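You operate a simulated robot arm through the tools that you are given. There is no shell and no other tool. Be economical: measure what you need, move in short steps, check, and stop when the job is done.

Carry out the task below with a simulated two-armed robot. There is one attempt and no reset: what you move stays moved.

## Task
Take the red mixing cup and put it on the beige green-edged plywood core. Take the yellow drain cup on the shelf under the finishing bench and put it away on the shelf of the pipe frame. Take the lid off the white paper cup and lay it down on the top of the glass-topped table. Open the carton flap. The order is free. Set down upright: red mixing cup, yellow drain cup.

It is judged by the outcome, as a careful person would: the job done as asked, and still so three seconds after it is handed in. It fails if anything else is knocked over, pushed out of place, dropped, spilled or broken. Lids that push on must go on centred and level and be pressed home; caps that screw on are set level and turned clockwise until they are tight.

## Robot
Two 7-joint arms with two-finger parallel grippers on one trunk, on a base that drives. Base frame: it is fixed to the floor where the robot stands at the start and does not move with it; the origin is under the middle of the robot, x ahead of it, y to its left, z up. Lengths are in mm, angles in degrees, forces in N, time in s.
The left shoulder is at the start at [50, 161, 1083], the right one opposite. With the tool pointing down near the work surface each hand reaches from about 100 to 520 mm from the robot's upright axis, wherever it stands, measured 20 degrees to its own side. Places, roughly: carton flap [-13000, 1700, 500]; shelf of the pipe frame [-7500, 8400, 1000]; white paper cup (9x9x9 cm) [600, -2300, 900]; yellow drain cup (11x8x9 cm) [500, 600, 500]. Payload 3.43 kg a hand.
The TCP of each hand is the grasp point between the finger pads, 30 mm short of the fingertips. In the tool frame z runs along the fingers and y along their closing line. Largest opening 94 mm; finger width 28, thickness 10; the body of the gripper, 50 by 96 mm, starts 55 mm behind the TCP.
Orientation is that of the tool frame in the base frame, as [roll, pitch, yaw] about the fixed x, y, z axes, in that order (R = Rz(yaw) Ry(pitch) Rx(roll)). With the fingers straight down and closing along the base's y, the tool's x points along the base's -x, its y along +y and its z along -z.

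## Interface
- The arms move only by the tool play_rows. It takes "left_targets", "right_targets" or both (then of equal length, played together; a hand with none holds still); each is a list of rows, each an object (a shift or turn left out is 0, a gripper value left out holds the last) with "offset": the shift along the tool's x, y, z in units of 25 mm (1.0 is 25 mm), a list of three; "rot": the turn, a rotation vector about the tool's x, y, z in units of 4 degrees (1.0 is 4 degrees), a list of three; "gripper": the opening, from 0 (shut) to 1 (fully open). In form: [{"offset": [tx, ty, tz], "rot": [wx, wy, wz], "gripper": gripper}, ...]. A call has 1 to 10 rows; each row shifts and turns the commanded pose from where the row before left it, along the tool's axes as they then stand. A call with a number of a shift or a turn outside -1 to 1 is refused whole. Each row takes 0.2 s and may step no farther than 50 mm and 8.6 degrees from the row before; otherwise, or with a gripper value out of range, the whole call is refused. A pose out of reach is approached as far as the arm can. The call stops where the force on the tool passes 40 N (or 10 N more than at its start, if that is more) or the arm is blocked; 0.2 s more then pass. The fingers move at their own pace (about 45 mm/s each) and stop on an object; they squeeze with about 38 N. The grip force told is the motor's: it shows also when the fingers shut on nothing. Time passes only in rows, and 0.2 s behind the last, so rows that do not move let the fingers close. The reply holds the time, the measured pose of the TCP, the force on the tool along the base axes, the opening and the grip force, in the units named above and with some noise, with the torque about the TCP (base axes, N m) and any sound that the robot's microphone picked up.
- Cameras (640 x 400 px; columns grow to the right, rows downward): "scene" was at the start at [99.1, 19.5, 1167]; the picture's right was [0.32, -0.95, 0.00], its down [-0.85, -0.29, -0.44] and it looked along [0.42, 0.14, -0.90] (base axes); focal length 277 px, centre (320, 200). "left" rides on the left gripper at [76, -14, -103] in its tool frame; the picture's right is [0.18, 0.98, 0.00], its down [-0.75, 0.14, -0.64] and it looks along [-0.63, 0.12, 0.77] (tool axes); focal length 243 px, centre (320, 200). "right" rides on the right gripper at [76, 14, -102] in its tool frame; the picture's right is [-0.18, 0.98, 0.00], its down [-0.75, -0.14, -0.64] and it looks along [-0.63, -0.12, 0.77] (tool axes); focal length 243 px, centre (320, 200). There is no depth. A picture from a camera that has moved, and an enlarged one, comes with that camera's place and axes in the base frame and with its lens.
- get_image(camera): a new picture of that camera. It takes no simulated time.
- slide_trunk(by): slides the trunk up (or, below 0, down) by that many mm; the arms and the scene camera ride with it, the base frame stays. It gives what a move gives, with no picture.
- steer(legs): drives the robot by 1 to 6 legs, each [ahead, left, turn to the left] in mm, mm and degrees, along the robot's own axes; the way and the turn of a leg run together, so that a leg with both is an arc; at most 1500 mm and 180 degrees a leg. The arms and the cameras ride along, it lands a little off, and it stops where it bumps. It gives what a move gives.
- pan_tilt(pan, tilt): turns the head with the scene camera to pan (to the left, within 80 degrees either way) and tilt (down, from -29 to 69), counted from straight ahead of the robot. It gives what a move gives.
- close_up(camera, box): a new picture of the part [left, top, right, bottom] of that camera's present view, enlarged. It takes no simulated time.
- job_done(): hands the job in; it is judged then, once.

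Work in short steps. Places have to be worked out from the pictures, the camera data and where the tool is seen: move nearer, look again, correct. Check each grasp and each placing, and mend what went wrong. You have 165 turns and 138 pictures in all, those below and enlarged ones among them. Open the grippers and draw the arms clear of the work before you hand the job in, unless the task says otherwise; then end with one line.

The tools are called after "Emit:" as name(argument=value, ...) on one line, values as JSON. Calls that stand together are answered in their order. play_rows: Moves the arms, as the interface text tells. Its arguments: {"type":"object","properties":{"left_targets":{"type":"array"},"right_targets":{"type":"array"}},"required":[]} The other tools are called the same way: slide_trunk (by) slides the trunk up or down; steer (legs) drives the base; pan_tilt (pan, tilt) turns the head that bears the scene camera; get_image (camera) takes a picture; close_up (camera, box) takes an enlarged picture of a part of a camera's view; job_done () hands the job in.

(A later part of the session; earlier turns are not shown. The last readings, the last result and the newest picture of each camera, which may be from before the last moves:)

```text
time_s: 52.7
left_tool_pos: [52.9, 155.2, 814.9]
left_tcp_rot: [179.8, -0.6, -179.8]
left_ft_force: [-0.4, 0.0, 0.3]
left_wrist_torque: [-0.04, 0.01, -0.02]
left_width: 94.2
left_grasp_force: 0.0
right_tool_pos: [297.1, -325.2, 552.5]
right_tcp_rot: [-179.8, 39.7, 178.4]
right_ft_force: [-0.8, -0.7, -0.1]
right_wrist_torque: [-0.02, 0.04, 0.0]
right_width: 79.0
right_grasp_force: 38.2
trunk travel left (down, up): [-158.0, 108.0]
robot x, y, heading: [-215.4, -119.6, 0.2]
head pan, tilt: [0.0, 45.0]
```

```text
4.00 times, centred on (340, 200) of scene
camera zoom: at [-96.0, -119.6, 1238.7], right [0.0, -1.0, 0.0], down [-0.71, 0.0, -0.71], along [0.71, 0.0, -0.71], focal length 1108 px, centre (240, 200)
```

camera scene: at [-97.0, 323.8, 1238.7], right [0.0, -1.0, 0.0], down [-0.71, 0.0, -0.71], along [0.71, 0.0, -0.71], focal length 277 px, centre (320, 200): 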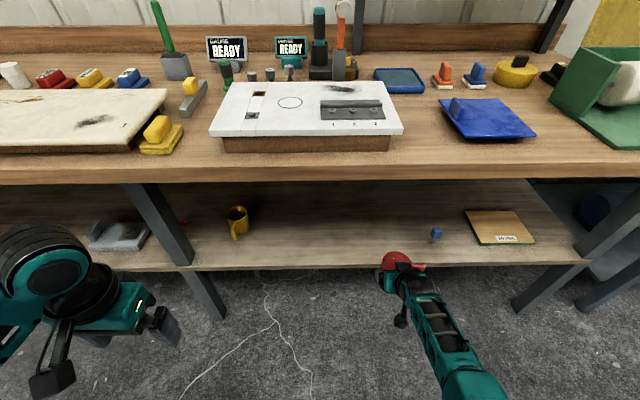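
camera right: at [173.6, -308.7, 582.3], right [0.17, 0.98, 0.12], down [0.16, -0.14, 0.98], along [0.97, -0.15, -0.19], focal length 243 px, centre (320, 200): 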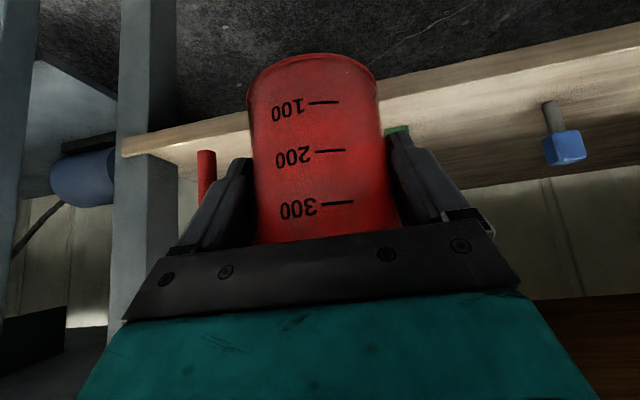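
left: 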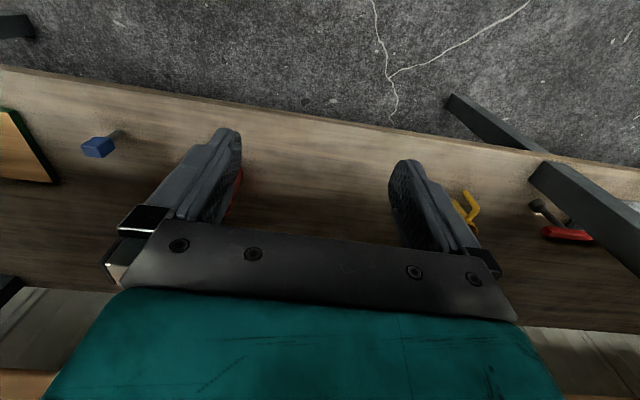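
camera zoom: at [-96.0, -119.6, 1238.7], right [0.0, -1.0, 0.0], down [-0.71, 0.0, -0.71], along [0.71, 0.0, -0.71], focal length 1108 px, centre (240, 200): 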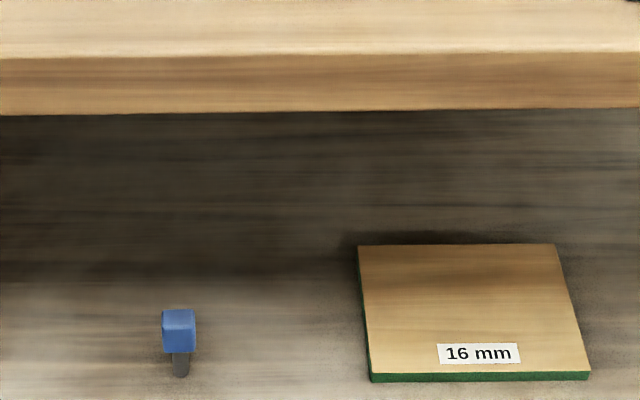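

Board top is centred at (546,-325). Driving ahead 239 puts the cup over it, then I'll check.

Emit:
steer(legs=[[239, 0, -0.2]])

Emit:
get_image(camera="right")

Emit:
close_up(camera="scene", box=[360, 240, 560, 365])

```text
time_s: 54.5
left_tool_pos: [290.6, 156.1, 815.2]
left_tcp_rot: [179.8, -0.6, 179.9]
left_ft_force: [-0.2, -0.2, -0.1]
left_wrist_torque: [-0.01, 0.0, 0.02]
left_width: 94.1
left_grasp_force: 0.0
right_tool_pos: [532.5, -326.5, 551.6]
right_tcp_rot: [-179.8, 39.7, 178.3]
right_ft_force: [0.5, -0.3, -0.4]
right_wrist_torque: [0.01, 0.02, -0.01]
right_width: 78.5
right_grasp_force: 37.9
trunk travel left (down, up): [-158.0, 108.0]
robot x, y, heading: [18.6, -116.7, -0.0]
head pan, tilt: [0.0, 45.0]
```

```text
112 pictures are left
camera right: at [409.1, -309.4, 582.1], right [0.17, 0.98, 0.12], down [0.16, -0.14, 0.98], along [0.97, -0.15, -0.19], focal length 243 px, centre (320, 200)
```

right: 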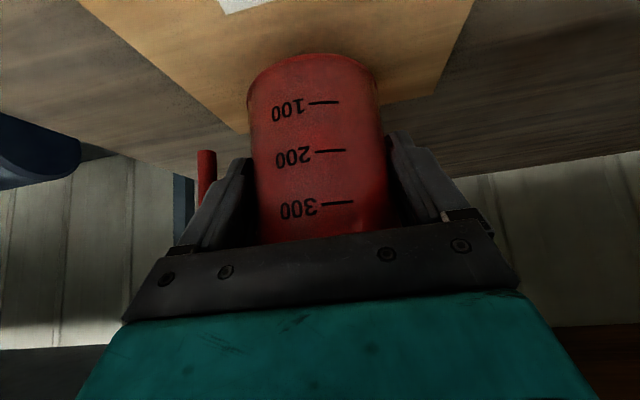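

```text
3.20 times, centred on (460, 302) of scene
camera zoom: at [140.3, -119.5, 1238.6], right [0.0, -1.0, 0.0], down [-0.71, 0.0, -0.71], along [0.71, 0.0, -0.71], focal length 886 px, centre (-128, -128)
```

zoom: 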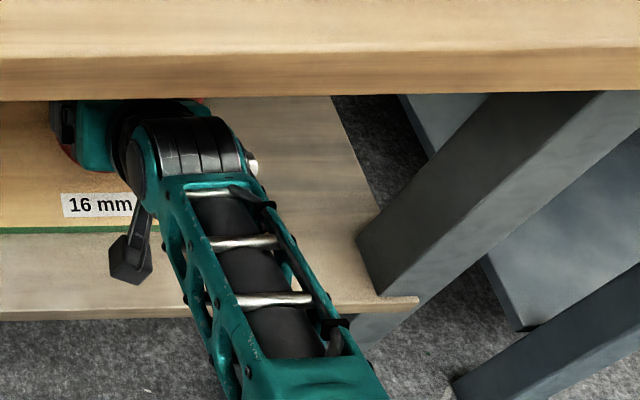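

The cup is above the board. Lowering 28 mm should put it at contact.

Emit:
slide_trunk(by=-27)

Emit:
play_rows(right_targets=[{"offset": [0.05, 0, 0.06]}, {}])

Emit:
get_image(camera="right")

```text
time_s: 55.2
left_tool_pos: [290.3, 154.5, 788.5]
left_tcp_rot: [179.8, -0.6, 180.0]
left_ft_force: [0.0, 0.0, -0.3]
left_wrist_torque: [0.0, 0.0, 0.0]
left_width: 94.0
left_grasp_force: 0.1
right_tool_pos: [531.5, -327.0, 524.3]
right_tcp_rot: [-179.8, 39.7, 178.3]
right_ft_force: [0.0, 0.8, -1.2]
right_wrist_torque: [0.01, 0.03, 0.0]
right_width: 78.6
right_grasp_force: 38.0
trunk travel left (down, up): [-131.0, 135.0]
robot x, y, heading: [18.5, -118.1, 0.2]
head pan, tilt: [0.0, 45.0]
```

```text
time_s: 55.8
left_tool_pos: [289.9, 155.1, 787.4]
left_tcp_rot: [179.8, -0.6, 179.9]
left_ft_force: [0.1, 1.1, -0.2]
left_wrist_torque: [-0.03, 0.0, 0.01]
left_width: 94.2
left_grasp_force: 0.0
right_tool_pos: [531.9, -327.6, 521.7]
right_tcp_rot: [-179.8, 39.8, 178.3]
right_ft_force: [0.1, 0.0, 0.9]
right_wrist_torque: [0.03, 0.01, 0.01]
right_width: 78.6
right_grasp_force: 38.0
trunk travel left (down, up): [-131.0, 135.0]
robot x, y, heading: [19.0, -116.8, 0.1]
head pan, tilt: [0.0, 45.0]
```

```text
110 pictures are left
camera right: at [409.1, -309.5, 553.3], right [0.17, 0.98, 0.12], down [0.16, -0.14, 0.98], along [0.97, -0.15, -0.19], focal length 243 px, centre (320, 200)
```

right: 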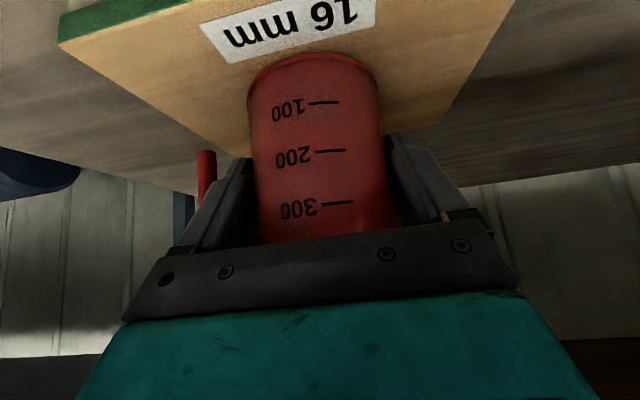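

Nearly at contact (expected around z=522). I'll ease down in about 1 mm steps and watch the force.

Emit:
play_rows(right_targets=[{"offset": [0.026, 0, 0.03]}, {}])

Emit:
play_rows(right_targets=[{"offset": [0.026, 0, 0.03]}, {}])

```text
time_s: 56.4
left_tool_pos: [289.1, 154.5, 788.3]
left_tcp_rot: [179.8, -0.5, 180.0]
left_ft_force: [0.9, 0.3, 0.6]
left_wrist_torque: [-0.02, 0.01, -0.01]
left_width: 94.1
left_grasp_force: 0.2
right_tool_pos: [533.0, -327.2, 521.6]
right_tcp_rot: [-179.8, 39.9, 178.2]
right_ft_force: [-0.9, -0.2, 3.2]
right_wrist_torque: [0.13, -0.04, 0.05]
right_width: 78.5
right_grasp_force: 38.2
trunk travel left (down, up): [-131.0, 135.0]
robot x, y, heading: [16.7, -117.8, 0.3]
head pan, tilt: [0.0, 45.0]
```

```text
time_s: 57.0
left_tool_pos: [290.1, 155.2, 787.8]
left_tcp_rot: [179.9, -0.5, -180.0]
left_ft_force: [-0.5, 0.5, -1.1]
left_wrist_torque: [-0.02, 0.0, -0.01]
left_width: 94.1
left_grasp_force: 0.0
right_tool_pos: [532.9, -326.7, 522.7]
right_tcp_rot: [-179.8, 40.0, 178.3]
right_ft_force: [-1.3, 0.3, 9.7]
right_wrist_torque: [0.19, 0.06, 0.02]
right_width: 78.3
right_grasp_force: 37.8
trunk travel left (down, up): [-131.0, 135.0]
robot x, y, heading: [19.8, -119.2, -0.2]
head pan, tilt: [0.0, 45.0]
```

Contact is made (about 10 N up). I'll raise slightly to unload, open, and check.

Emit:
play_rows(right_targets=[{"offset": [-0.026, 0, -0.03]}, {"gripper": 1.0}, {"gripper": 1.0}, {"gripper": 1.0}, {"gripper": 1.0}])

Emit:
get_image(camera="right")

```text
time_s: 58.2
left_tool_pos: [289.1, 155.3, 787.4]
left_tcp_rot: [179.7, -0.6, -180.0]
left_ft_force: [0.7, 0.1, 0.3]
left_wrist_torque: [0.02, -0.02, 0.0]
left_width: 94.0
left_grasp_force: 0.1
right_tool_pos: [532.4, -327.5, 521.9]
right_tcp_rot: [-179.9, 39.8, 178.2]
right_ft_force: [1.1, -0.2, 0.8]
right_wrist_torque: [0.03, 0.02, 0.02]
right_width: 94.1
right_grasp_force: 0.1
trunk travel left (down, up): [-131.0, 135.0]
robot x, y, heading: [17.6, -119.0, -0.0]
head pan, tilt: [0.0, 45.0]
```

```text
109 pictures are left
camera right: at [409.1, -309.6, 552.2], right [0.17, 0.98, 0.12], down [0.16, -0.14, 0.98], along [0.97, -0.15, -0.19], focal length 243 px, centre (320, 200)
```

right: 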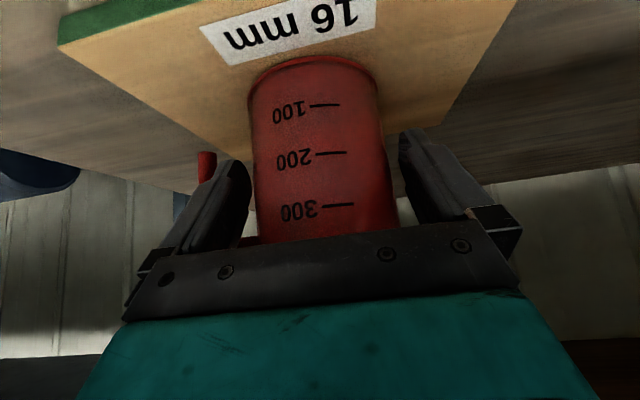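

The cup stands free on the board. Backing straight out and checking.

Emit:
steer(legs=[[-240, 0, 0]])

Emit:
get_image(camera="scene")

```text
time_s: 60.0
left_tool_pos: [51.3, 154.9, 787.5]
left_tcp_rot: [179.8, -0.6, 180.0]
left_ft_force: [-0.5, 0.3, -0.8]
left_wrist_torque: [-0.01, -0.02, 0.02]
left_width: 94.0
left_grasp_force: 0.0
right_tool_pos: [293.1, -327.9, 522.6]
right_tcp_rot: [-179.7, 39.8, 178.3]
right_ft_force: [-0.4, -0.1, 0.6]
right_wrist_torque: [-0.02, -0.03, 0.02]
right_width: 94.1
right_grasp_force: 0.1
trunk travel left (down, up): [-131.0, 135.0]
robot x, y, heading: [-223.8, -118.2, -0.1]
head pan, tilt: [0.0, 45.0]
```

```text
108 pictures are left
camera scene: at [-99.7, -119.4, 1211.7], right [0.0, -1.0, 0.0], down [-0.71, 0.0, -0.71], along [0.71, 0.0, -0.71], focal length 277 px, centre (320, 200)
```

scene: 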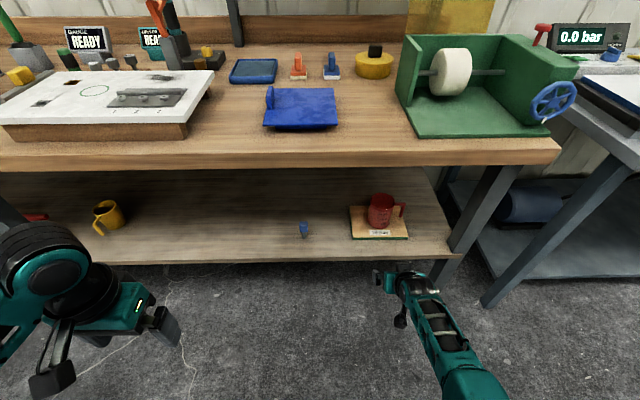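

Red is done. Now I'll strafe left to the yellow cup and look.

Emit:
steer(legs=[[0, 940, 0]])

Emit:
get_image(camera="right")

Emit:
get_image(camera="scene")

```text
time_s: 64.9
left_tool_pos: [46.2, 1099.5, 787.7]
left_tcp_rot: [179.8, -0.6, -179.6]
left_ft_force: [-0.8, -0.2, -0.3]
left_wrist_torque: [0.03, -0.07, -0.02]
left_width: 94.2
left_grasp_force: 0.0
right_tool_pos: [292.2, 618.6, 522.4]
right_tcp_rot: [-179.8, 39.8, 178.6]
right_ft_force: [-0.6, 0.5, -0.5]
right_wrist_torque: [-0.04, 0.0, 0.01]
right_width: 94.0
right_grasp_force: 0.0
trunk travel left (down, up): [-131.0, 135.0]
robot x, y, heading: [-226.7, 819.9, 0.3]
head pan, tilt: [0.0, 45.0]
```

```text
107 pictures are left
camera right: at [168.3, 635.9, 552.3], right [0.17, 0.98, 0.12], down [0.16, -0.14, 0.98], along [0.97, -0.14, -0.19], focal length 243 px, centre (320, 200)
```

right: 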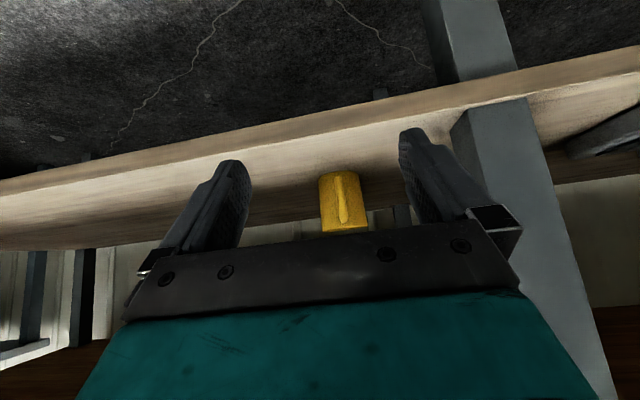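

```text
106 pictures are left
camera scene: at [-102.0, 824.2, 1211.7], right [0.01, -1.0, 0.0], down [-0.71, 0.0, -0.71], along [0.71, 0.0, -0.71], focal length 277 px, centre (320, 200)
```

scene: 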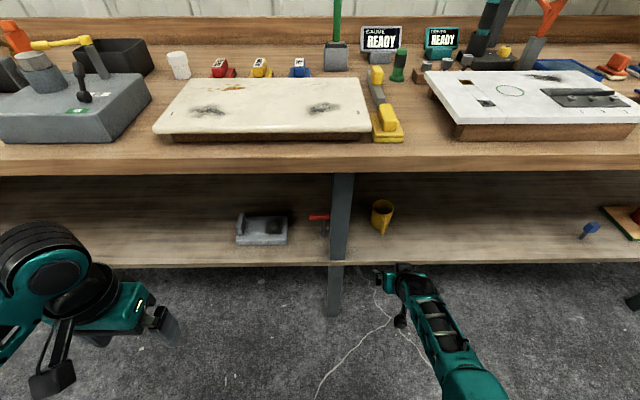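

Yellow cup at around (560,619), with its handle pointing straight at me and the leg face at y≈747. I'll lower 5 mm, advance 150 and remeasure.

Emit:
slide_trunk(by=-5)

Emit:
steer(legs=[[150, 0, -0.3]])

Emit:
get_image(camera="right")

Emit:
close_up(camera="scene", box=[300, 200, 460, 300])

```text
time_s: 65.4
left_tool_pos: [46.1, 1100.5, 784.3]
left_tcp_rot: [179.8, -0.7, -179.6]
left_ft_force: [-0.2, -0.4, -1.2]
left_wrist_torque: [-0.02, -0.04, 0.0]
left_width: 93.8
left_grasp_force: 0.0
right_tool_pos: [292.9, 618.6, 517.3]
right_tcp_rot: [-179.8, 39.8, 178.6]
right_ft_force: [-1.1, -0.1, 0.7]
right_wrist_torque: [-0.03, -0.02, 0.0]
right_width: 94.3
right_grasp_force: 0.0
trunk travel left (down, up): [-126.0, 140.0]
robot x, y, heading: [-224.2, 824.6, 0.6]
head pan, tilt: [0.0, 45.0]
```

```text
time_s: 66.8
left_tool_pos: [196.9, 1099.4, 781.5]
left_tcp_rot: [179.7, -0.6, -179.9]
left_ft_force: [0.1, 0.0, 0.4]
left_wrist_torque: [0.01, 0.03, 0.0]
left_width: 94.1
left_grasp_force: 0.1
right_tool_pos: [441.2, 617.5, 516.4]
right_tcp_rot: [-179.9, 39.6, 178.4]
right_ft_force: [-0.4, 0.5, 0.8]
right_wrist_torque: [-0.02, -0.05, 0.01]
right_width: 94.1
right_grasp_force: 0.0
trunk travel left (down, up): [-126.0, 140.0]
robot x, y, heading: [-76.8, 823.0, -0.1]
head pan, tilt: [0.0, 45.0]
```

```text
105 pictures are left
camera right: at [316.6, 634.6, 547.2], right [0.17, 0.98, 0.12], down [0.16, -0.14, 0.98], along [0.97, -0.15, -0.19], focal length 243 px, centre (320, 200)
```

right: 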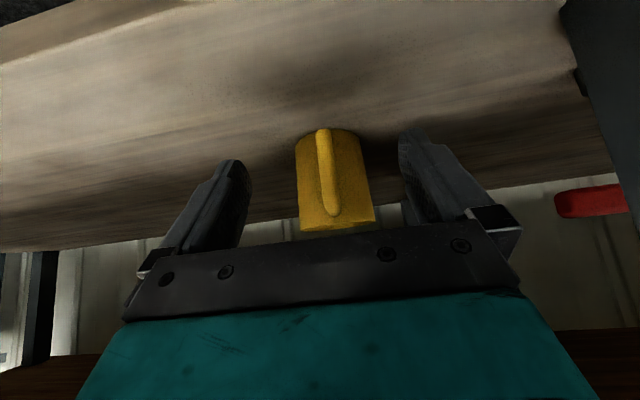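

```text
4.00 times, centred on (380, 250) of scene
camera zoom: at [47.3, 824.2, 1206.6], right [0.0, -1.0, 0.0], down [-0.71, 0.0, -0.71], along [0.71, 0.0, -0.71], focal length 1108 px, centre (80, 0)
```

zoom: 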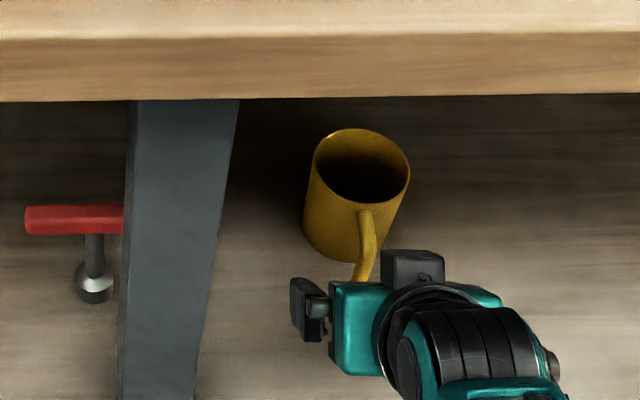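

Rim centre at (546,614). I'll nudge -3 in y, advance 97, then check.

Emit:
play_rows(right_targets=[{"offset": [0, -0.13, 0]}])

Emit:
steer(legs=[[97, 0, 0]])

Emit:
get_image(camera="right")

```text
time_s: 67.2
left_tool_pos: [197.4, 1099.4, 782.0]
left_tcp_rot: [179.8, -0.6, -179.9]
left_ft_force: [-0.1, -0.1, 0.7]
left_wrist_torque: [0.03, -0.01, 0.0]
left_width: 93.9
left_grasp_force: 0.0
right_tool_pos: [441.4, 614.1, 516.8]
right_tcp_rot: [-179.7, 39.8, 178.3]
right_ft_force: [0.1, 0.5, -0.3]
right_wrist_torque: [0.01, -0.04, 0.04]
right_width: 94.1
right_grasp_force: 0.0
trunk travel left (down, up): [-126.0, 140.0]
robot x, y, heading: [-76.3, 824.0, 0.4]
head pan, tilt: [0.0, 45.0]
```

```text
time_s: 68.3
left_tool_pos: [293.6, 1099.0, 782.8]
left_tcp_rot: [179.8, -0.6, -179.9]
left_ft_force: [-0.2, 0.3, -0.3]
left_wrist_torque: [0.02, 0.01, 0.0]
left_width: 94.0
left_grasp_force: 0.1
right_tool_pos: [538.2, 613.6, 516.5]
right_tcp_rot: [-179.8, 39.7, 178.3]
right_ft_force: [0.1, -0.5, 0.0]
right_wrist_torque: [-0.02, -0.03, -0.01]
right_width: 93.6
right_grasp_force: 0.0
trunk travel left (down, up): [-126.0, 140.0]
robot x, y, heading: [26.4, 825.4, -0.1]
head pan, tilt: [0.0, 45.0]
```

```text
103 pictures are left
camera right: at [413.7, 631.4, 547.1], right [0.17, 0.98, 0.12], down [0.16, -0.14, 0.98], along [0.97, -0.15, -0.19], focal length 243 px, centre (320, 200)
```

right: 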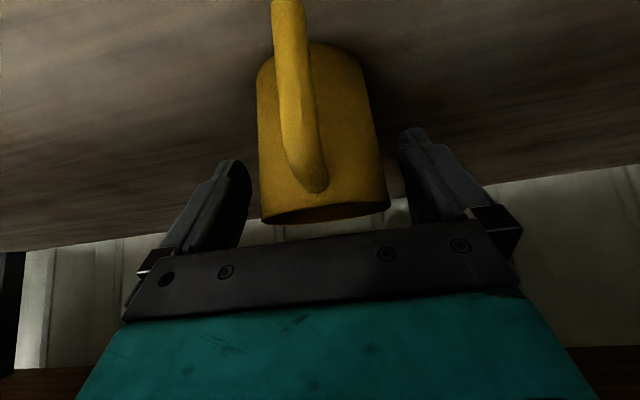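

Well centred. Closing.

Emit:
play_rows(right_targets=[{"gripper": 0.3}, {"gripper": 0.3}, {"gripper": 0.3}, {"gripper": 0.3}, {"gripper": 0.3}])

Emit:
slide_trunk(by=30)

Emit:
get_image(camera="right")

```text
time_s: 69.5
left_tool_pos: [292.5, 1098.7, 782.5]
left_tcp_rot: [179.9, -0.6, -179.9]
left_ft_force: [-0.2, -0.1, 0.0]
left_wrist_torque: [-0.01, 0.01, -0.01]
left_width: 93.9
left_grasp_force: 0.0
right_tool_pos: [537.7, 613.8, 517.3]
right_tcp_rot: [-179.7, 39.9, 178.2]
right_ft_force: [0.6, 1.3, -0.1]
right_wrist_torque: [0.03, -0.02, 0.01]
right_width: 68.3
right_grasp_force: 38.3
trunk travel left (down, up): [-126.0, 140.0]
robot x, y, heading: [20.1, 821.5, 0.2]
head pan, tilt: [0.0, 45.0]
```

```text
time_s: 70.3
left_tool_pos: [294.8, 1099.5, 812.6]
left_tcp_rot: [179.7, -0.6, -179.9]
left_ft_force: [-0.1, -0.8, 0.0]
left_wrist_torque: [0.01, -0.04, 0.02]
left_width: 93.7
left_grasp_force: 0.1
right_tool_pos: [537.3, 613.8, 546.8]
right_tcp_rot: [-179.8, 39.7, 178.4]
right_ft_force: [-0.1, 1.2, 0.0]
right_wrist_torque: [0.0, -0.01, 0.0]
right_width: 68.4
right_grasp_force: 37.8
trunk travel left (down, up): [-156.0, 110.0]
robot x, y, heading: [23.8, 825.8, -0.0]
head pan, tilt: [0.0, 45.0]
```

```text
102 pictures are left
camera right: at [413.7, 631.4, 577.1], right [0.17, 0.98, 0.12], down [0.16, -0.14, 0.98], along [0.97, -0.15, -0.19], focal length 243 px, centre (320, 200)
```

right: 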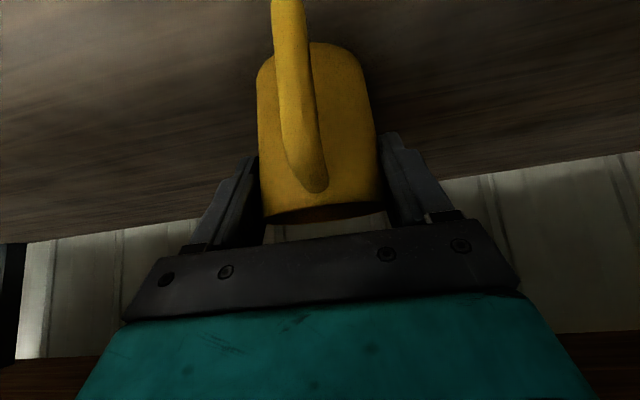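

Held at 68 mm. Backing out of the bench, then turning toward the pipe frame.

Emit:
steer(legs=[[-250, 0, 0], [-500, 0, 0], [0, 0, 133]])

Emit:
pan_tilt(pan=0, tilt=15)

Emit:
get_image(camera="scene")

Emit:
get_image(camera="right")

```text
time_s: 80.2
left_tool_pos: [-1113.2, 831.1, 813.4]
left_tcp_rot: [179.8, -0.6, -46.5]
left_ft_force: [-0.1, -0.1, -0.3]
left_wrist_torque: [0.0, -0.01, 0.0]
left_width: 93.9
left_grasp_force: 0.1
right_tool_pos: [-929.5, 1341.8, 546.4]
right_tcp_rot: [-179.8, 39.8, -48.2]
right_ft_force: [-0.8, -0.4, 0.3]
right_wrist_torque: [-0.03, -0.01, 0.02]
right_width: 67.8
right_grasp_force: 38.2
trunk travel left (down, up): [-156.0, 110.0]
robot x, y, heading: [-727.1, 819.3, 133.6]
head pan, tilt: [0.0, 45.0]
```

```text
time_s: 81.1
left_tool_pos: [-1114.9, 831.8, 813.3]
left_tcp_rot: [179.9, -0.7, -46.4]
left_ft_force: [-0.2, 0.0, -0.3]
left_wrist_torque: [0.0, 0.01, 0.02]
left_width: 93.8
left_grasp_force: 0.1
right_tool_pos: [-929.7, 1341.3, 546.0]
right_tcp_rot: [-179.8, 39.8, -48.2]
right_ft_force: [0.5, 0.1, -0.1]
right_wrist_torque: [-0.02, 0.0, -0.01]
right_width: 68.2
right_grasp_force: 38.0
trunk travel left (down, up): [-156.0, 110.0]
robot x, y, heading: [-729.9, 821.5, 133.5]
head pan, tilt: [0.0, 15.0]
```

```text
101 pictures are left
camera scene: at [-820.6, 919.4, 1283.4], right [0.73, 0.69, 0.0], down [0.18, -0.19, -0.97], along [-0.67, 0.7, -0.26], focal length 277 px, centre (320, 200)
```

scene: 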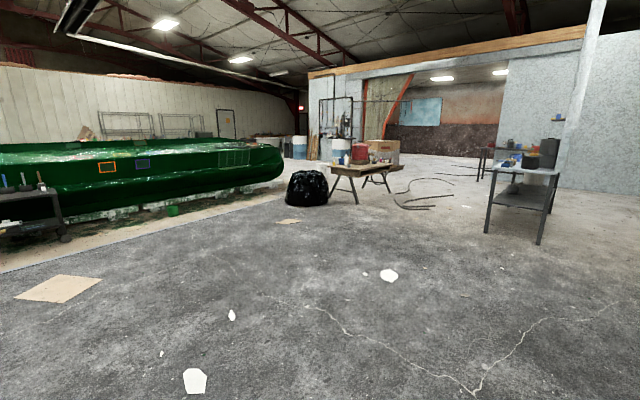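

```text
100 pictures are left
camera right: at [-857.7, 1238.6, 577.1], right [-0.83, -0.55, 0.12], down [-0.01, 0.22, 0.98], along [-0.56, 0.81, -0.19], focal length 243 px, centre (320, 200)
```

right: 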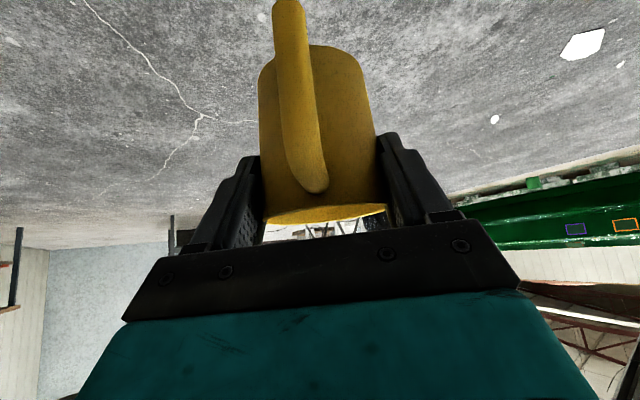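

The target should project near pixel (328,133). Zooming there.

Emit:
close_up(camera="scene", box=[270, 70, 430, 220])

```text
2.67 times, centred on (350, 145) of scene
camera zoom: at [-820.6, 919.4, 1283.4], right [0.73, 0.69, 0.0], down [0.18, -0.19, -0.97], along [-0.67, 0.7, -0.26], focal length 739 px, centre (240, 347)
```

zoom: 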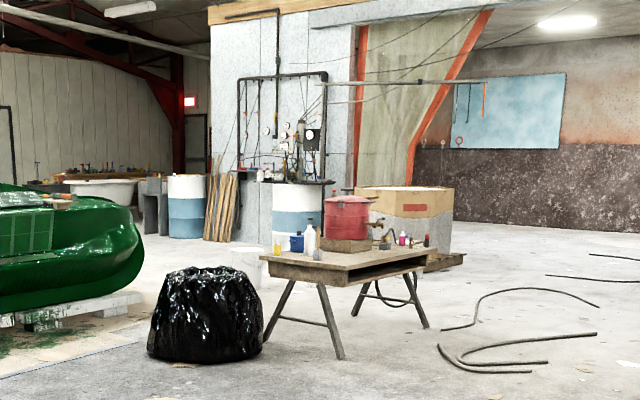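

The pipe frame is the black pipe rack behind the table. The straight way is blocked by a table and a bag, so I'll drive left of the bag, between it and the green boat hull.

Emit:
steer(legs=[[0, 0, 13.8], [1500, 0, 0], [1500, 0, 0], [1400, 0, 0]])

Emit:
get_image(camera="scene")

```text
time_s: 102.9
left_tool_pos: [-4798.2, 3104.9, 812.8]
left_tcp_rot: [179.8, -0.6, -32.8]
left_ft_force: [0.6, 0.3, 0.5]
left_wrist_torque: [0.03, -0.01, 0.0]
left_width: 94.1
left_grasp_force: 0.1
right_tool_pos: [-4737.3, 3643.3, 546.7]
right_tcp_rot: [-179.8, 39.6, -34.7]
right_ft_force: [0.6, -0.1, 0.4]
right_wrist_torque: [-0.02, -0.01, 0.01]
right_width: 67.7
right_grasp_force: 38.4
trunk travel left (down, up): [-156.0, 110.0]
robot x, y, heading: [-4422.5, 3186.9, 146.8]
head pan, tilt: [0.0, 15.0]
```

```text
98 pictures are left
camera scene: at [-4533.3, 3258.6, 1283.5], right [0.54, 0.84, 0.0], down [0.22, -0.14, -0.97], along [-0.81, 0.52, -0.26], focal length 277 px, centre (320, 200)
```

scene: 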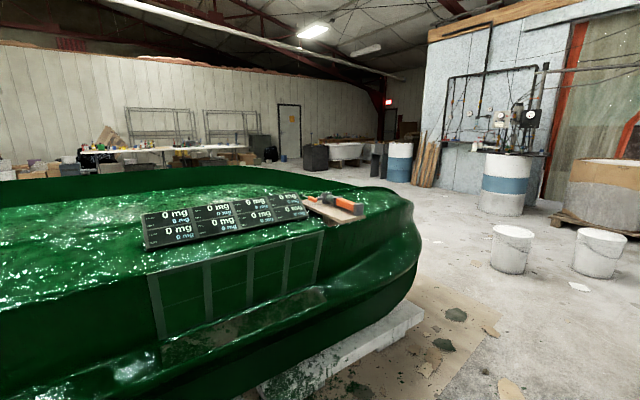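

The boat is close on my left and two buckets are ahead. I'll move a bit ahead, turn to about 100°, and look.

Emit:
steer(legs=[[250, 0, 0], [0, 0, -47]])

Emit:
get_image(camera="scene")

```text
time_s: 106.9
left_tool_pos: [-4947.6, 3540.8, 812.2]
left_tcp_rot: [179.7, -0.6, -79.9]
left_ft_force: [0.5, 1.0, -0.8]
left_wrist_torque: [0.04, 0.02, 0.0]
left_width: 94.1
left_grasp_force: 0.1
right_tool_pos: [-4512.4, 3865.3, 546.7]
right_tcp_rot: [-179.7, 39.6, -81.6]
right_ft_force: [0.3, 0.3, -0.9]
right_wrist_torque: [0.0, -0.02, -0.01]
right_width: 67.5
right_grasp_force: 37.2
trunk travel left (down, up): [-156.0, 110.0]
robot x, y, heading: [-4634.0, 3322.4, 99.8]
head pan, tilt: [0.0, 15.0]
```

```text
97 pictures are left
camera scene: at [-4653.4, 3452.4, 1283.5], right [0.98, 0.18, 0.0], down [0.05, -0.25, -0.97], along [-0.17, 0.95, -0.26], focal length 277 px, centre (320, 200)
```

scene: 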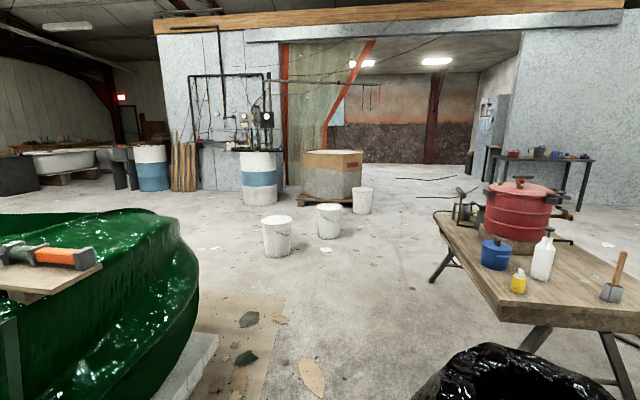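

Emit:
close_up(camera="scene", box=[170, 60, 300, 210])

```text
2.67 times, centred on (235, 135) of scene
camera zoom: at [-4653.4, 3452.4, 1283.5], right [0.98, 0.18, 0.0], down [0.05, -0.25, -0.97], along [-0.17, 0.95, -0.26], focal length 739 px, centre (547, 373)
```

zoom: 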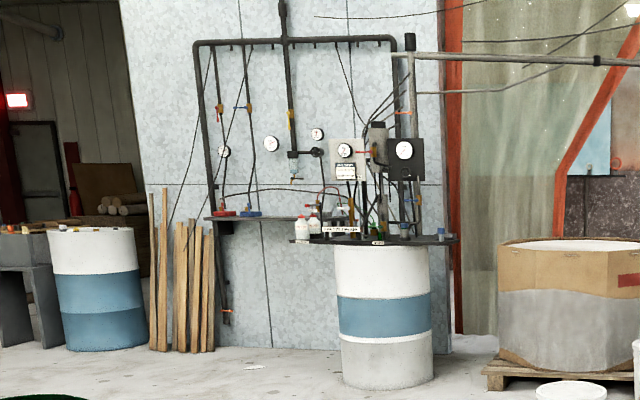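

The target shelf is the black one in the pipe frame, left of the drum. I'll drive around the hull tip, between it and the nearest bucket.

Emit:
steer(legs=[[0, 0, -5.6], [1500, 0, 0], [182, 0, 0], [0, 0, 70], [1245, 0, 0], [0, 0, -46]])

Emit:
get_image(camera="scene")

```text
time_s: 110.4
left_tool_pos: [-4956.1, 3947.1, 813.9]
left_tcp_rot: [179.9, -0.5, -86.0]
left_ft_force: [0.7, 1.2, 0.1]
left_wrist_torque: [-0.03, -0.04, 0.01]
left_width: 93.9
left_grasp_force: 0.0
right_tool_pos: [-4486.6, 4223.3, 547.1]
right_tcp_rot: [-179.8, 39.7, -87.9]
right_ft_force: [-0.3, -0.3, 0.0]
right_wrist_torque: [-0.01, 0.01, -0.02]
right_width: 67.5
right_grasp_force: 38.1
trunk travel left (down, up): [-156.0, 110.0]
robot x, y, heading: [-4665.1, 3694.9, 94.0]
head pan, tilt: [0.0, 15.0]
stopped in leg 2: the robot was blocked; the commanded pose is now the measured one
```

```text
95 pictures are left
camera scene: at [-4672.3, 3826.9, 1283.4], right [1.0, 0.07, 0.0], down [0.02, -0.26, -0.97], along [-0.07, 0.96, -0.26], focal length 277 px, centre (320, 200)
```

scene: 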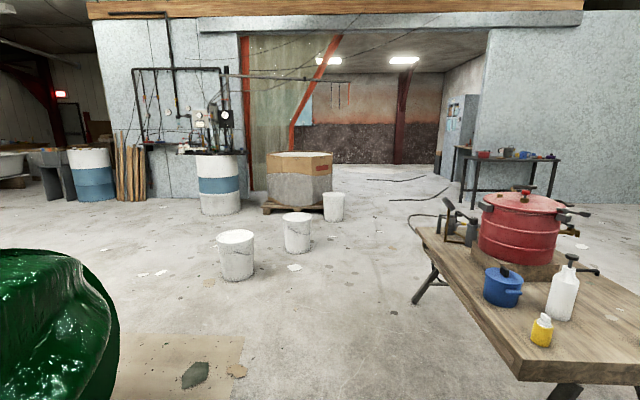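

Blocked after about 370 mm. I'll check what I touched on either side.

Emit:
pan_tilt(pan=-60, tilt=50)

Emit:
get_image(camera="scene")

Emit:
pan_tilt(pan=60, tilt=50)

Emit:
get_image(camera="scene")

```text
time_s: 111.7
left_tool_pos: [-4956.0, 3948.2, 813.0]
left_tcp_rot: [179.9, -0.4, -86.0]
left_ft_force: [0.3, 0.6, -0.5]
left_wrist_torque: [-0.03, -0.01, 0.0]
left_width: 94.3
left_grasp_force: 0.1
right_tool_pos: [-4487.0, 4222.4, 546.9]
right_tcp_rot: [-179.8, 39.8, -88.0]
right_ft_force: [0.4, -0.4, 0.1]
right_wrist_torque: [0.02, -0.03, 0.03]
right_width: 67.7
right_grasp_force: 38.0
trunk travel left (down, up): [-156.0, 110.0]
robot x, y, heading: [-4663.5, 3691.4, 93.8]
head pan, tilt: [-60.0, 50.0]
```

```text
94 pictures are left
camera scene: at [-4602.2, 3776.5, 1229.8], right [0.56, -0.83, 0.0], down [-0.64, -0.43, -0.64], along [0.53, 0.36, -0.77], focal length 277 px, centre (320, 200)
```

scene: 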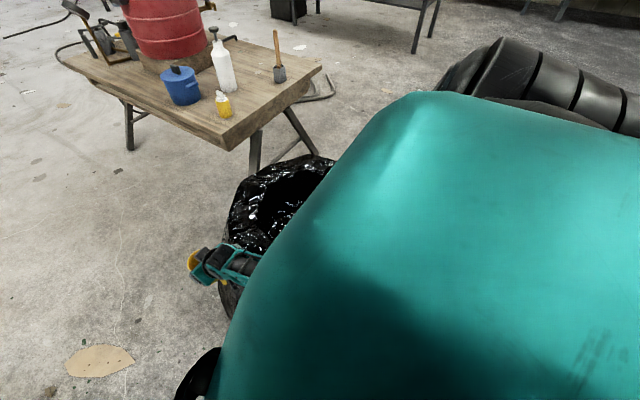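

```text
time_s: 113.7
left_tool_pos: [-4956.2, 3947.2, 812.6]
left_tcp_rot: [179.8, -0.3, -86.0]
left_ft_force: [-0.3, -0.3, -0.6]
left_wrist_torque: [0.02, 0.02, -0.05]
left_width: 94.2
left_grasp_force: 0.1
right_tool_pos: [-4486.7, 4222.2, 547.6]
right_tcp_rot: [-179.8, 39.9, -87.9]
right_ft_force: [-0.4, 0.6, -0.9]
right_wrist_torque: [0.0, -0.03, 0.03]
right_width: 67.5
right_grasp_force: 37.7
trunk travel left (down, up): [-156.0, 110.0]
robot x, y, heading: [-4663.2, 3696.5, 93.4]
head pan, tilt: [60.0, 50.0]
```

```text
93 pictures are left
camera scene: at [-4735.2, 3767.4, 1229.7], right [0.44, 0.9, 0.0], down [0.69, -0.34, -0.64], along [-0.58, 0.28, -0.77], focal length 277 px, centre (320, 200)
```

scene: 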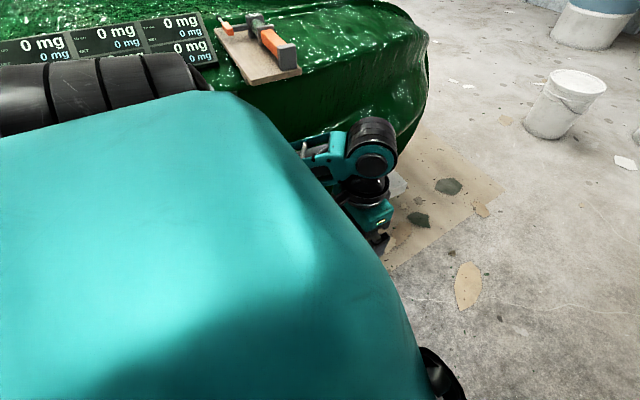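

The right arm brushed the garbage bag, and there's about 300 mm free on the hull side. I'll back a little, strafe left 150, then go on.

Emit:
steer(legs=[[-100, 0, 0], [0, 150, 0], [900, 0, 0]])

Emit:
pan_tilt(pan=0, tilt=25)

Emit:
get_image(camera="scene")

```text
time_s: 120.2
left_tool_pos: [-5159.0, 4728.2, 812.7]
left_tcp_rot: [179.9, -0.4, -86.1]
left_ft_force: [-0.8, -0.6, 0.5]
left_wrist_torque: [0.01, 0.01, 0.0]
left_width: 94.0
left_grasp_force: 0.1
right_tool_pos: [-4689.8, 5002.5, 546.8]
right_tcp_rot: [-179.8, 39.8, -88.0]
right_ft_force: [0.2, 0.3, -0.6]
right_wrist_torque: [0.06, -0.02, -0.02]
right_width: 67.7
right_grasp_force: 38.2
trunk travel left (down, up): [-156.0, 110.0]
robot x, y, heading: [-4868.1, 4476.4, 93.7]
head pan, tilt: [60.0, 50.0]
```

```text
time_s: 121.5
left_tool_pos: [-5158.2, 4729.6, 812.9]
left_tcp_rot: [179.8, -0.4, -86.0]
left_ft_force: [-0.7, -0.3, 0.2]
left_wrist_torque: [0.0, 0.01, 0.02]
left_width: 93.8
left_grasp_force: 0.1
right_tool_pos: [-4691.3, 5001.9, 546.6]
right_tcp_rot: [-179.8, 39.8, -88.1]
right_ft_force: [-0.1, -0.2, -0.7]
right_wrist_torque: [-0.02, 0.01, -0.03]
right_width: 67.5
right_grasp_force: 38.0
trunk travel left (down, up): [-156.0, 110.0]
robot x, y, heading: [-4866.9, 4476.9, 94.1]
head pan, tilt: [0.0, 25.0]
```

```text
92 pictures are left
camera scene: at [-4875.6, 4606.4, 1267.2], right [1.0, 0.07, 0.0], down [0.03, -0.42, -0.91], along [-0.06, 0.9, -0.42], focal length 277 px, centre (320, 200)
```

scene: 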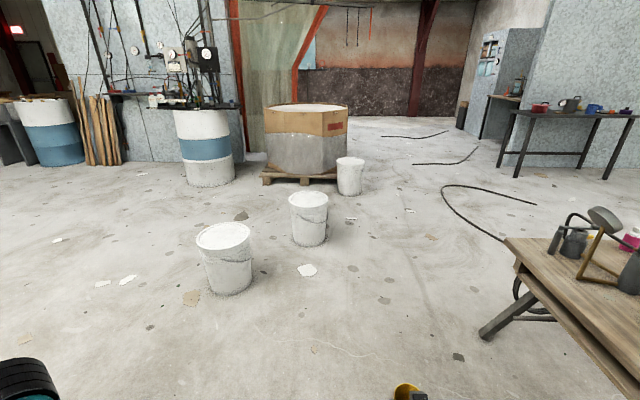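

Clear now. Continuing: ahead, turn left and pass between the hull tip and the first bucket.

Emit:
steer(legs=[[550, 0, 0], [0, 0, 69.7], [1089, 0, 0], [0, 0, -46]])

Emit:
get_image(camera="scene")

```text
time_s: 134.9
left_tool_pos: [-6319.7, 5433.0, 813.6]
left_tcp_rot: [179.8, -0.5, -61.6]
left_ft_force: [-0.1, -0.5, 0.4]
left_wrist_torque: [-0.03, -0.03, -0.05]
left_width: 94.0
left_grasp_force: 0.0
right_tool_pos: [-6007.0, 5877.5, 547.8]
right_tcp_rot: [-179.8, 39.9, -63.4]
right_ft_force: [0.1, 0.4, -0.2]
right_wrist_torque: [0.0, -0.01, 0.01]
right_width: 67.5
right_grasp_force: 37.6
trunk travel left (down, up): [-156.0, 110.0]
robot x, y, heading: [-5950.3, 5325.3, 118.0]
head pan, tilt: [0.0, 25.0]
```

```text
91 pictures are left
camera scene: at [-6011.1, 5439.0, 1267.2], right [0.88, 0.47, 0.0], down [0.2, -0.37, -0.91], along [-0.43, 0.8, -0.42], focal length 277 px, centre (320, 200)
```

scene: 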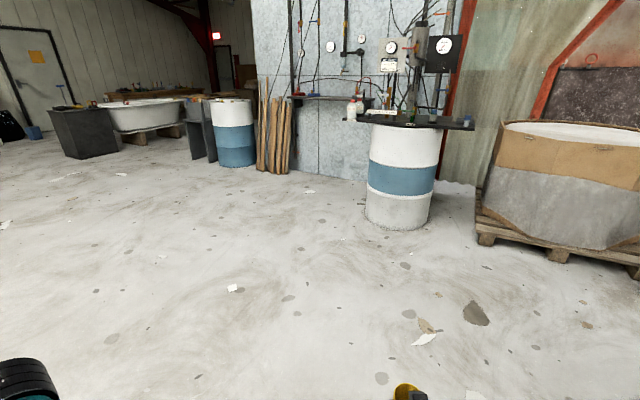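

The wall is at y≈8600, running along x, so the shelf faces -y. I'll drive to a standoff at about (-7700,7000) facing +y.

Emit:
steer(legs=[[0, 0, 18.2], [1500, 0, 0], [922, 0, 0], [0, 0, -46]])

Emit:
get_image(camera="scene")

```text
time_s: 150.0
left_tool_pos: [-7991.5, 7273.1, 812.4]
left_tcp_rot: [179.8, -0.5, -89.8]
left_ft_force: [-0.8, -0.4, 0.0]
left_wrist_torque: [0.01, 0.0, 0.02]
left_width: 94.1
left_grasp_force: 0.0
right_tool_pos: [-7504.9, 7516.8, 546.4]
right_tcp_rot: [-179.8, 39.9, -91.7]
right_ft_force: [0.0, -0.5, -0.8]
right_wrist_torque: [-0.01, 0.0, -0.02]
right_width: 67.2
right_grasp_force: 37.7
trunk travel left (down, up): [-156.0, 110.0]
robot x, y, heading: [-7717.6, 6998.4, 90.2]
head pan, tilt: [0.0, 25.0]
```

```text
90 pictures are left
camera scene: at [-7716.7, 7132.4, 1267.2], right [1.0, 0.0, 0.0], down [0.0, -0.42, -0.91], along [0.0, 0.91, -0.42], focal length 277 px, centre (320, 200)
```

scene: 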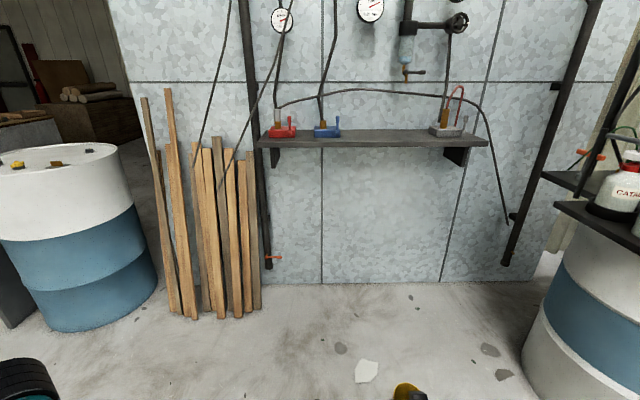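

The shelf is clear to see: top at z≈1000, y≈8320–8566, free between x≈-7600 and -7230. Zooming for the hoses.

Emit:
close_up(camera="scene", box=[250, 40, 500, 180])

```text
2.56 times, centred on (375, 110) of scene
camera zoom: at [-7716.7, 7132.4, 1267.2], right [1.0, 0.0, 0.0], down [0.0, -0.42, -0.91], along [0.0, 0.91, -0.42], focal length 709 px, centre (179, 430)
```

zoom: 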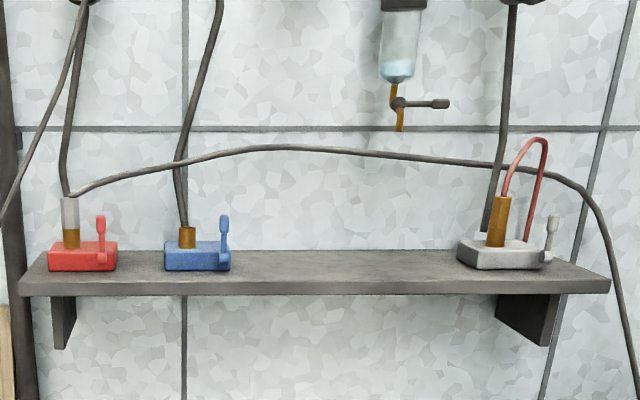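

The shelf is free around x≈-7420, with a hose arching about 190 mm above it. I'll raise the trunk fully, then lift the hand in small rows while holding the pitch.

Emit:
slide_trunk(by=108)

Emit:
play_rows(right_targets=[{"offset": [-0.82, 0, -0.356]}, {"offset": [-0.82, 0, -0.356]}, {"offset": [-0.82, 0, -0.356]}, {"offset": [-0.82, 0, -0.356]}])

```text
time_s: 151.4
left_tool_pos: [-7990.6, 7272.3, 920.3]
left_tcp_rot: [179.7, -0.4, -89.8]
left_ft_force: [0.4, 0.2, 0.2]
left_wrist_torque: [0.0, -0.02, -0.01]
left_width: 93.9
left_grasp_force: 0.0
right_tool_pos: [-7505.1, 7517.1, 656.0]
right_tcp_rot: [-179.8, 39.8, -91.6]
right_ft_force: [0.3, -0.4, -1.5]
right_wrist_torque: [0.04, -0.01, -0.01]
right_width: 67.2
right_grasp_force: 37.3
trunk travel left (down, up): [-264.0, 2.0]
robot x, y, heading: [-7716.6, 7001.4, 90.3]
head pan, tilt: [0.0, 25.0]
```

```text
time_s: 152.4
left_tool_pos: [-7991.6, 7272.4, 921.0]
left_tcp_rot: [179.8, -0.5, -89.8]
left_ft_force: [1.0, 0.1, -0.5]
left_wrist_torque: [-0.03, -0.01, 0.03]
left_width: 93.8
left_grasp_force: 0.0
right_tool_pos: [-7504.8, 7556.2, 734.4]
right_tcp_rot: [-179.9, 39.9, -91.6]
right_ft_force: [-0.1, -0.6, -1.4]
right_wrist_torque: [-0.01, 0.0, -0.01]
right_width: 67.2
right_grasp_force: 38.2
trunk travel left (down, up): [-264.0, 2.0]
robot x, y, heading: [-7714.7, 7004.3, 90.0]
head pan, tilt: [0.0, 25.0]
```

Good. Continuing up.

Emit:
play_rows(right_targets=[{"offset": [-0.67, 0, -0.484]}, {"offset": [-0.67, 0, -0.484]}, {"offset": [-0.67, 0, -0.484]}, {"offset": [-0.67, 0, -0.484]}, {"offset": [-0.67, 0, -0.484]}, {"offset": [-0.67, 0, -0.484]}])

```text
time_s: 153.8
left_tool_pos: [-7991.2, 7273.0, 920.7]
left_tcp_rot: [179.9, -0.5, -89.8]
left_ft_force: [-0.3, -0.3, 0.3]
left_wrist_torque: [-0.05, 0.02, 0.03]
left_width: 94.0
left_grasp_force: 0.0
right_tool_pos: [-7503.0, 7587.6, 856.0]
right_tcp_rot: [-179.8, 39.9, -91.7]
right_ft_force: [-0.3, -0.6, 0.5]
right_wrist_torque: [0.0, 0.01, 0.04]
right_width: 67.3
right_grasp_force: 37.9
trunk travel left (down, up): [-264.0, 2.0]
robot x, y, heading: [-7716.9, 7000.9, 90.0]
head pan, tilt: [0.0, 25.0]
```

Emit:
play_rows(right_targets=[{"offset": [-0.6, 0, -0.55]}, {"offset": [-0.6, 0, -0.55]}, {"offset": [-0.6, 0, -0.55]}, {"offset": [-0.6, 0, -0.55]}, {"offset": [-0.6, 0, -0.55]}])

Emit:
get_image(camera="scene")

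```text
time_s: 155.0
left_tool_pos: [-7991.5, 7271.8, 921.4]
left_tcp_rot: [179.7, -0.4, -89.8]
left_ft_force: [-0.8, 0.0, 0.8]
left_wrist_torque: [0.0, 0.02, 0.0]
left_width: 94.1
left_grasp_force: 0.0
right_tool_pos: [-7502.2, 7601.2, 955.3]
right_tcp_rot: [-179.8, 39.8, -91.6]
right_ft_force: [0.0, -0.5, -0.9]
right_wrist_torque: [-0.01, -0.01, -0.01]
right_width: 67.2
right_grasp_force: 38.2
trunk travel left (down, up): [-264.0, 2.0]
robot x, y, heading: [-7714.2, 7003.6, 89.9]
head pan, tilt: [0.0, 25.0]
```

```text
88 pictures are left
camera scene: at [-7716.8, 7132.4, 1375.2], right [1.0, 0.0, 0.0], down [0.0, -0.42, -0.91], along [0.0, 0.91, -0.42], focal length 277 px, centre (320, 200)
```

scene: 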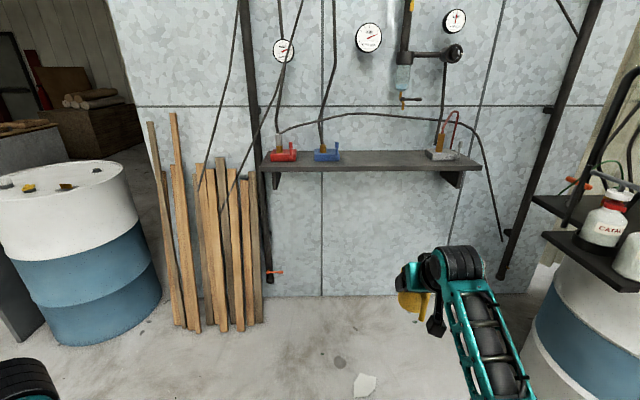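

Still following well. Another 140 mm up.

Emit:
play_rows(right_targets=[{"offset": [-0.55, 0, -0.58]}, {"offset": [-0.55, 0, -0.58]}, {"offset": [-0.55, 0, -0.58]}, {"offset": [-0.55, 0, -0.58]}, {"offset": [-0.55, 0, -0.58]}, {"offset": [-0.55, 0, -0.58]}, {"offset": [-0.55, 0, -0.58]}])

```text
time_s: 156.6
left_tool_pos: [-7991.6, 7272.6, 920.9]
left_tcp_rot: [179.8, -0.3, -89.8]
left_ft_force: [0.1, -0.2, -0.6]
left_wrist_torque: [-0.01, 0.03, -0.02]
left_width: 94.3
left_grasp_force: 0.1
right_tool_pos: [-7505.1, 7609.7, 1096.0]
right_tcp_rot: [-179.8, 39.7, -91.6]
right_ft_force: [0.4, 0.3, -0.4]
right_wrist_torque: [0.03, -0.04, 0.01]
right_width: 67.0
right_grasp_force: 37.2
trunk travel left (down, up): [-264.0, 2.0]
robot x, y, heading: [-7713.0, 7002.0, 90.2]
head pan, tilt: [0.0, 25.0]
```

The arm reached z=1096. One more 20 mm up, then strafe 75 right and advance 560 to just before the shelf.

Emit:
play_rows(right_targets=[{"offset": [-0.55, 0, -0.6]}])

Emit:
steer(legs=[[0, -75, 0], [560, 0, 0]])

Emit:
get_image(camera="scene")

Emit:
get_image(camera="right")

```text
time_s: 157.0
left_tool_pos: [-7991.8, 7271.8, 919.7]
left_tcp_rot: [179.8, -0.4, -89.8]
left_ft_force: [-0.3, 0.0, -0.2]
left_wrist_torque: [0.0, 0.0, -0.02]
left_width: 93.9
left_grasp_force: 0.0
right_tool_pos: [-7504.1, 7611.2, 1118.1]
right_tcp_rot: [-179.8, 39.8, -91.5]
right_ft_force: [-0.3, -0.3, -1.2]
right_wrist_torque: [0.03, -0.02, 0.01]
right_width: 67.2
right_grasp_force: 37.2
trunk travel left (down, up): [-264.0, 2.0]
robot x, y, heading: [-7717.5, 6998.4, 90.2]
head pan, tilt: [0.0, 25.0]
```

```text
time_s: 160.8
left_tool_pos: [-7916.8, 7832.2, 920.7]
left_tcp_rot: [179.8, -0.5, -89.8]
left_ft_force: [0.9, -0.2, -0.8]
left_wrist_torque: [-0.01, 0.02, 0.01]
left_width: 94.0
left_grasp_force: 0.2
right_tool_pos: [-7428.9, 8171.4, 1115.3]
right_tcp_rot: [-179.8, 39.8, -91.7]
right_ft_force: [0.0, -0.4, -1.1]
right_wrist_torque: [-0.04, 0.0, -0.01]
right_width: 67.1
right_grasp_force: 37.8
trunk travel left (down, up): [-264.0, 2.0]
robot x, y, heading: [-7642.0, 7562.7, 90.2]
head pan, tilt: [0.0, 25.0]
```

```text
87 pictures are left
camera scene: at [-7642.6, 7693.1, 1375.2], right [1.0, 0.0, 0.0], down [0.0, -0.42, -0.91], along [0.0, 0.91, -0.42], focal length 277 px, centre (320, 200)
```

scene: 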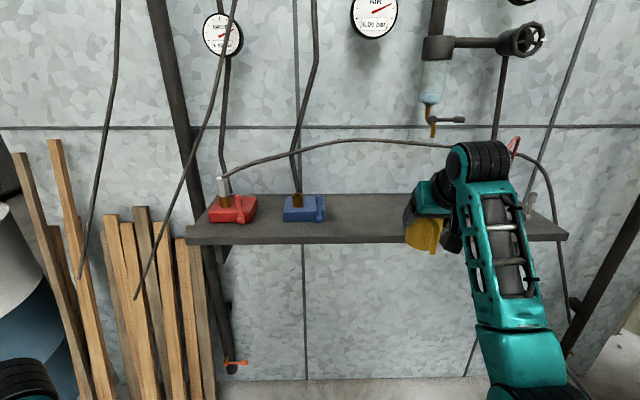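

```text
86 pictures are left
camera right: at [-7447.6, 8046.9, 1146.8], right [-0.98, 0.17, 0.11], down [0.14, 0.16, 0.98], along [0.15, 0.97, -0.18], focal length 243 px, centre (320, 200)
```

right: 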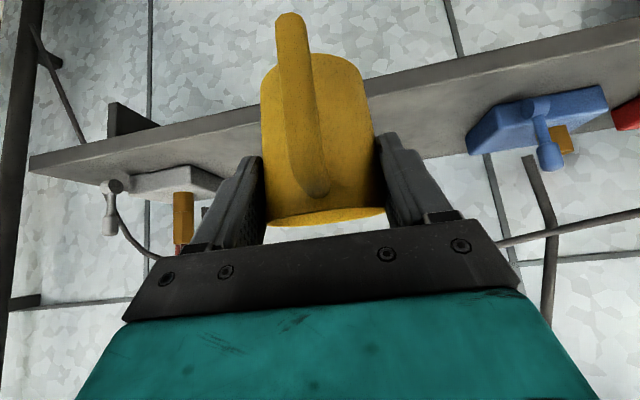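

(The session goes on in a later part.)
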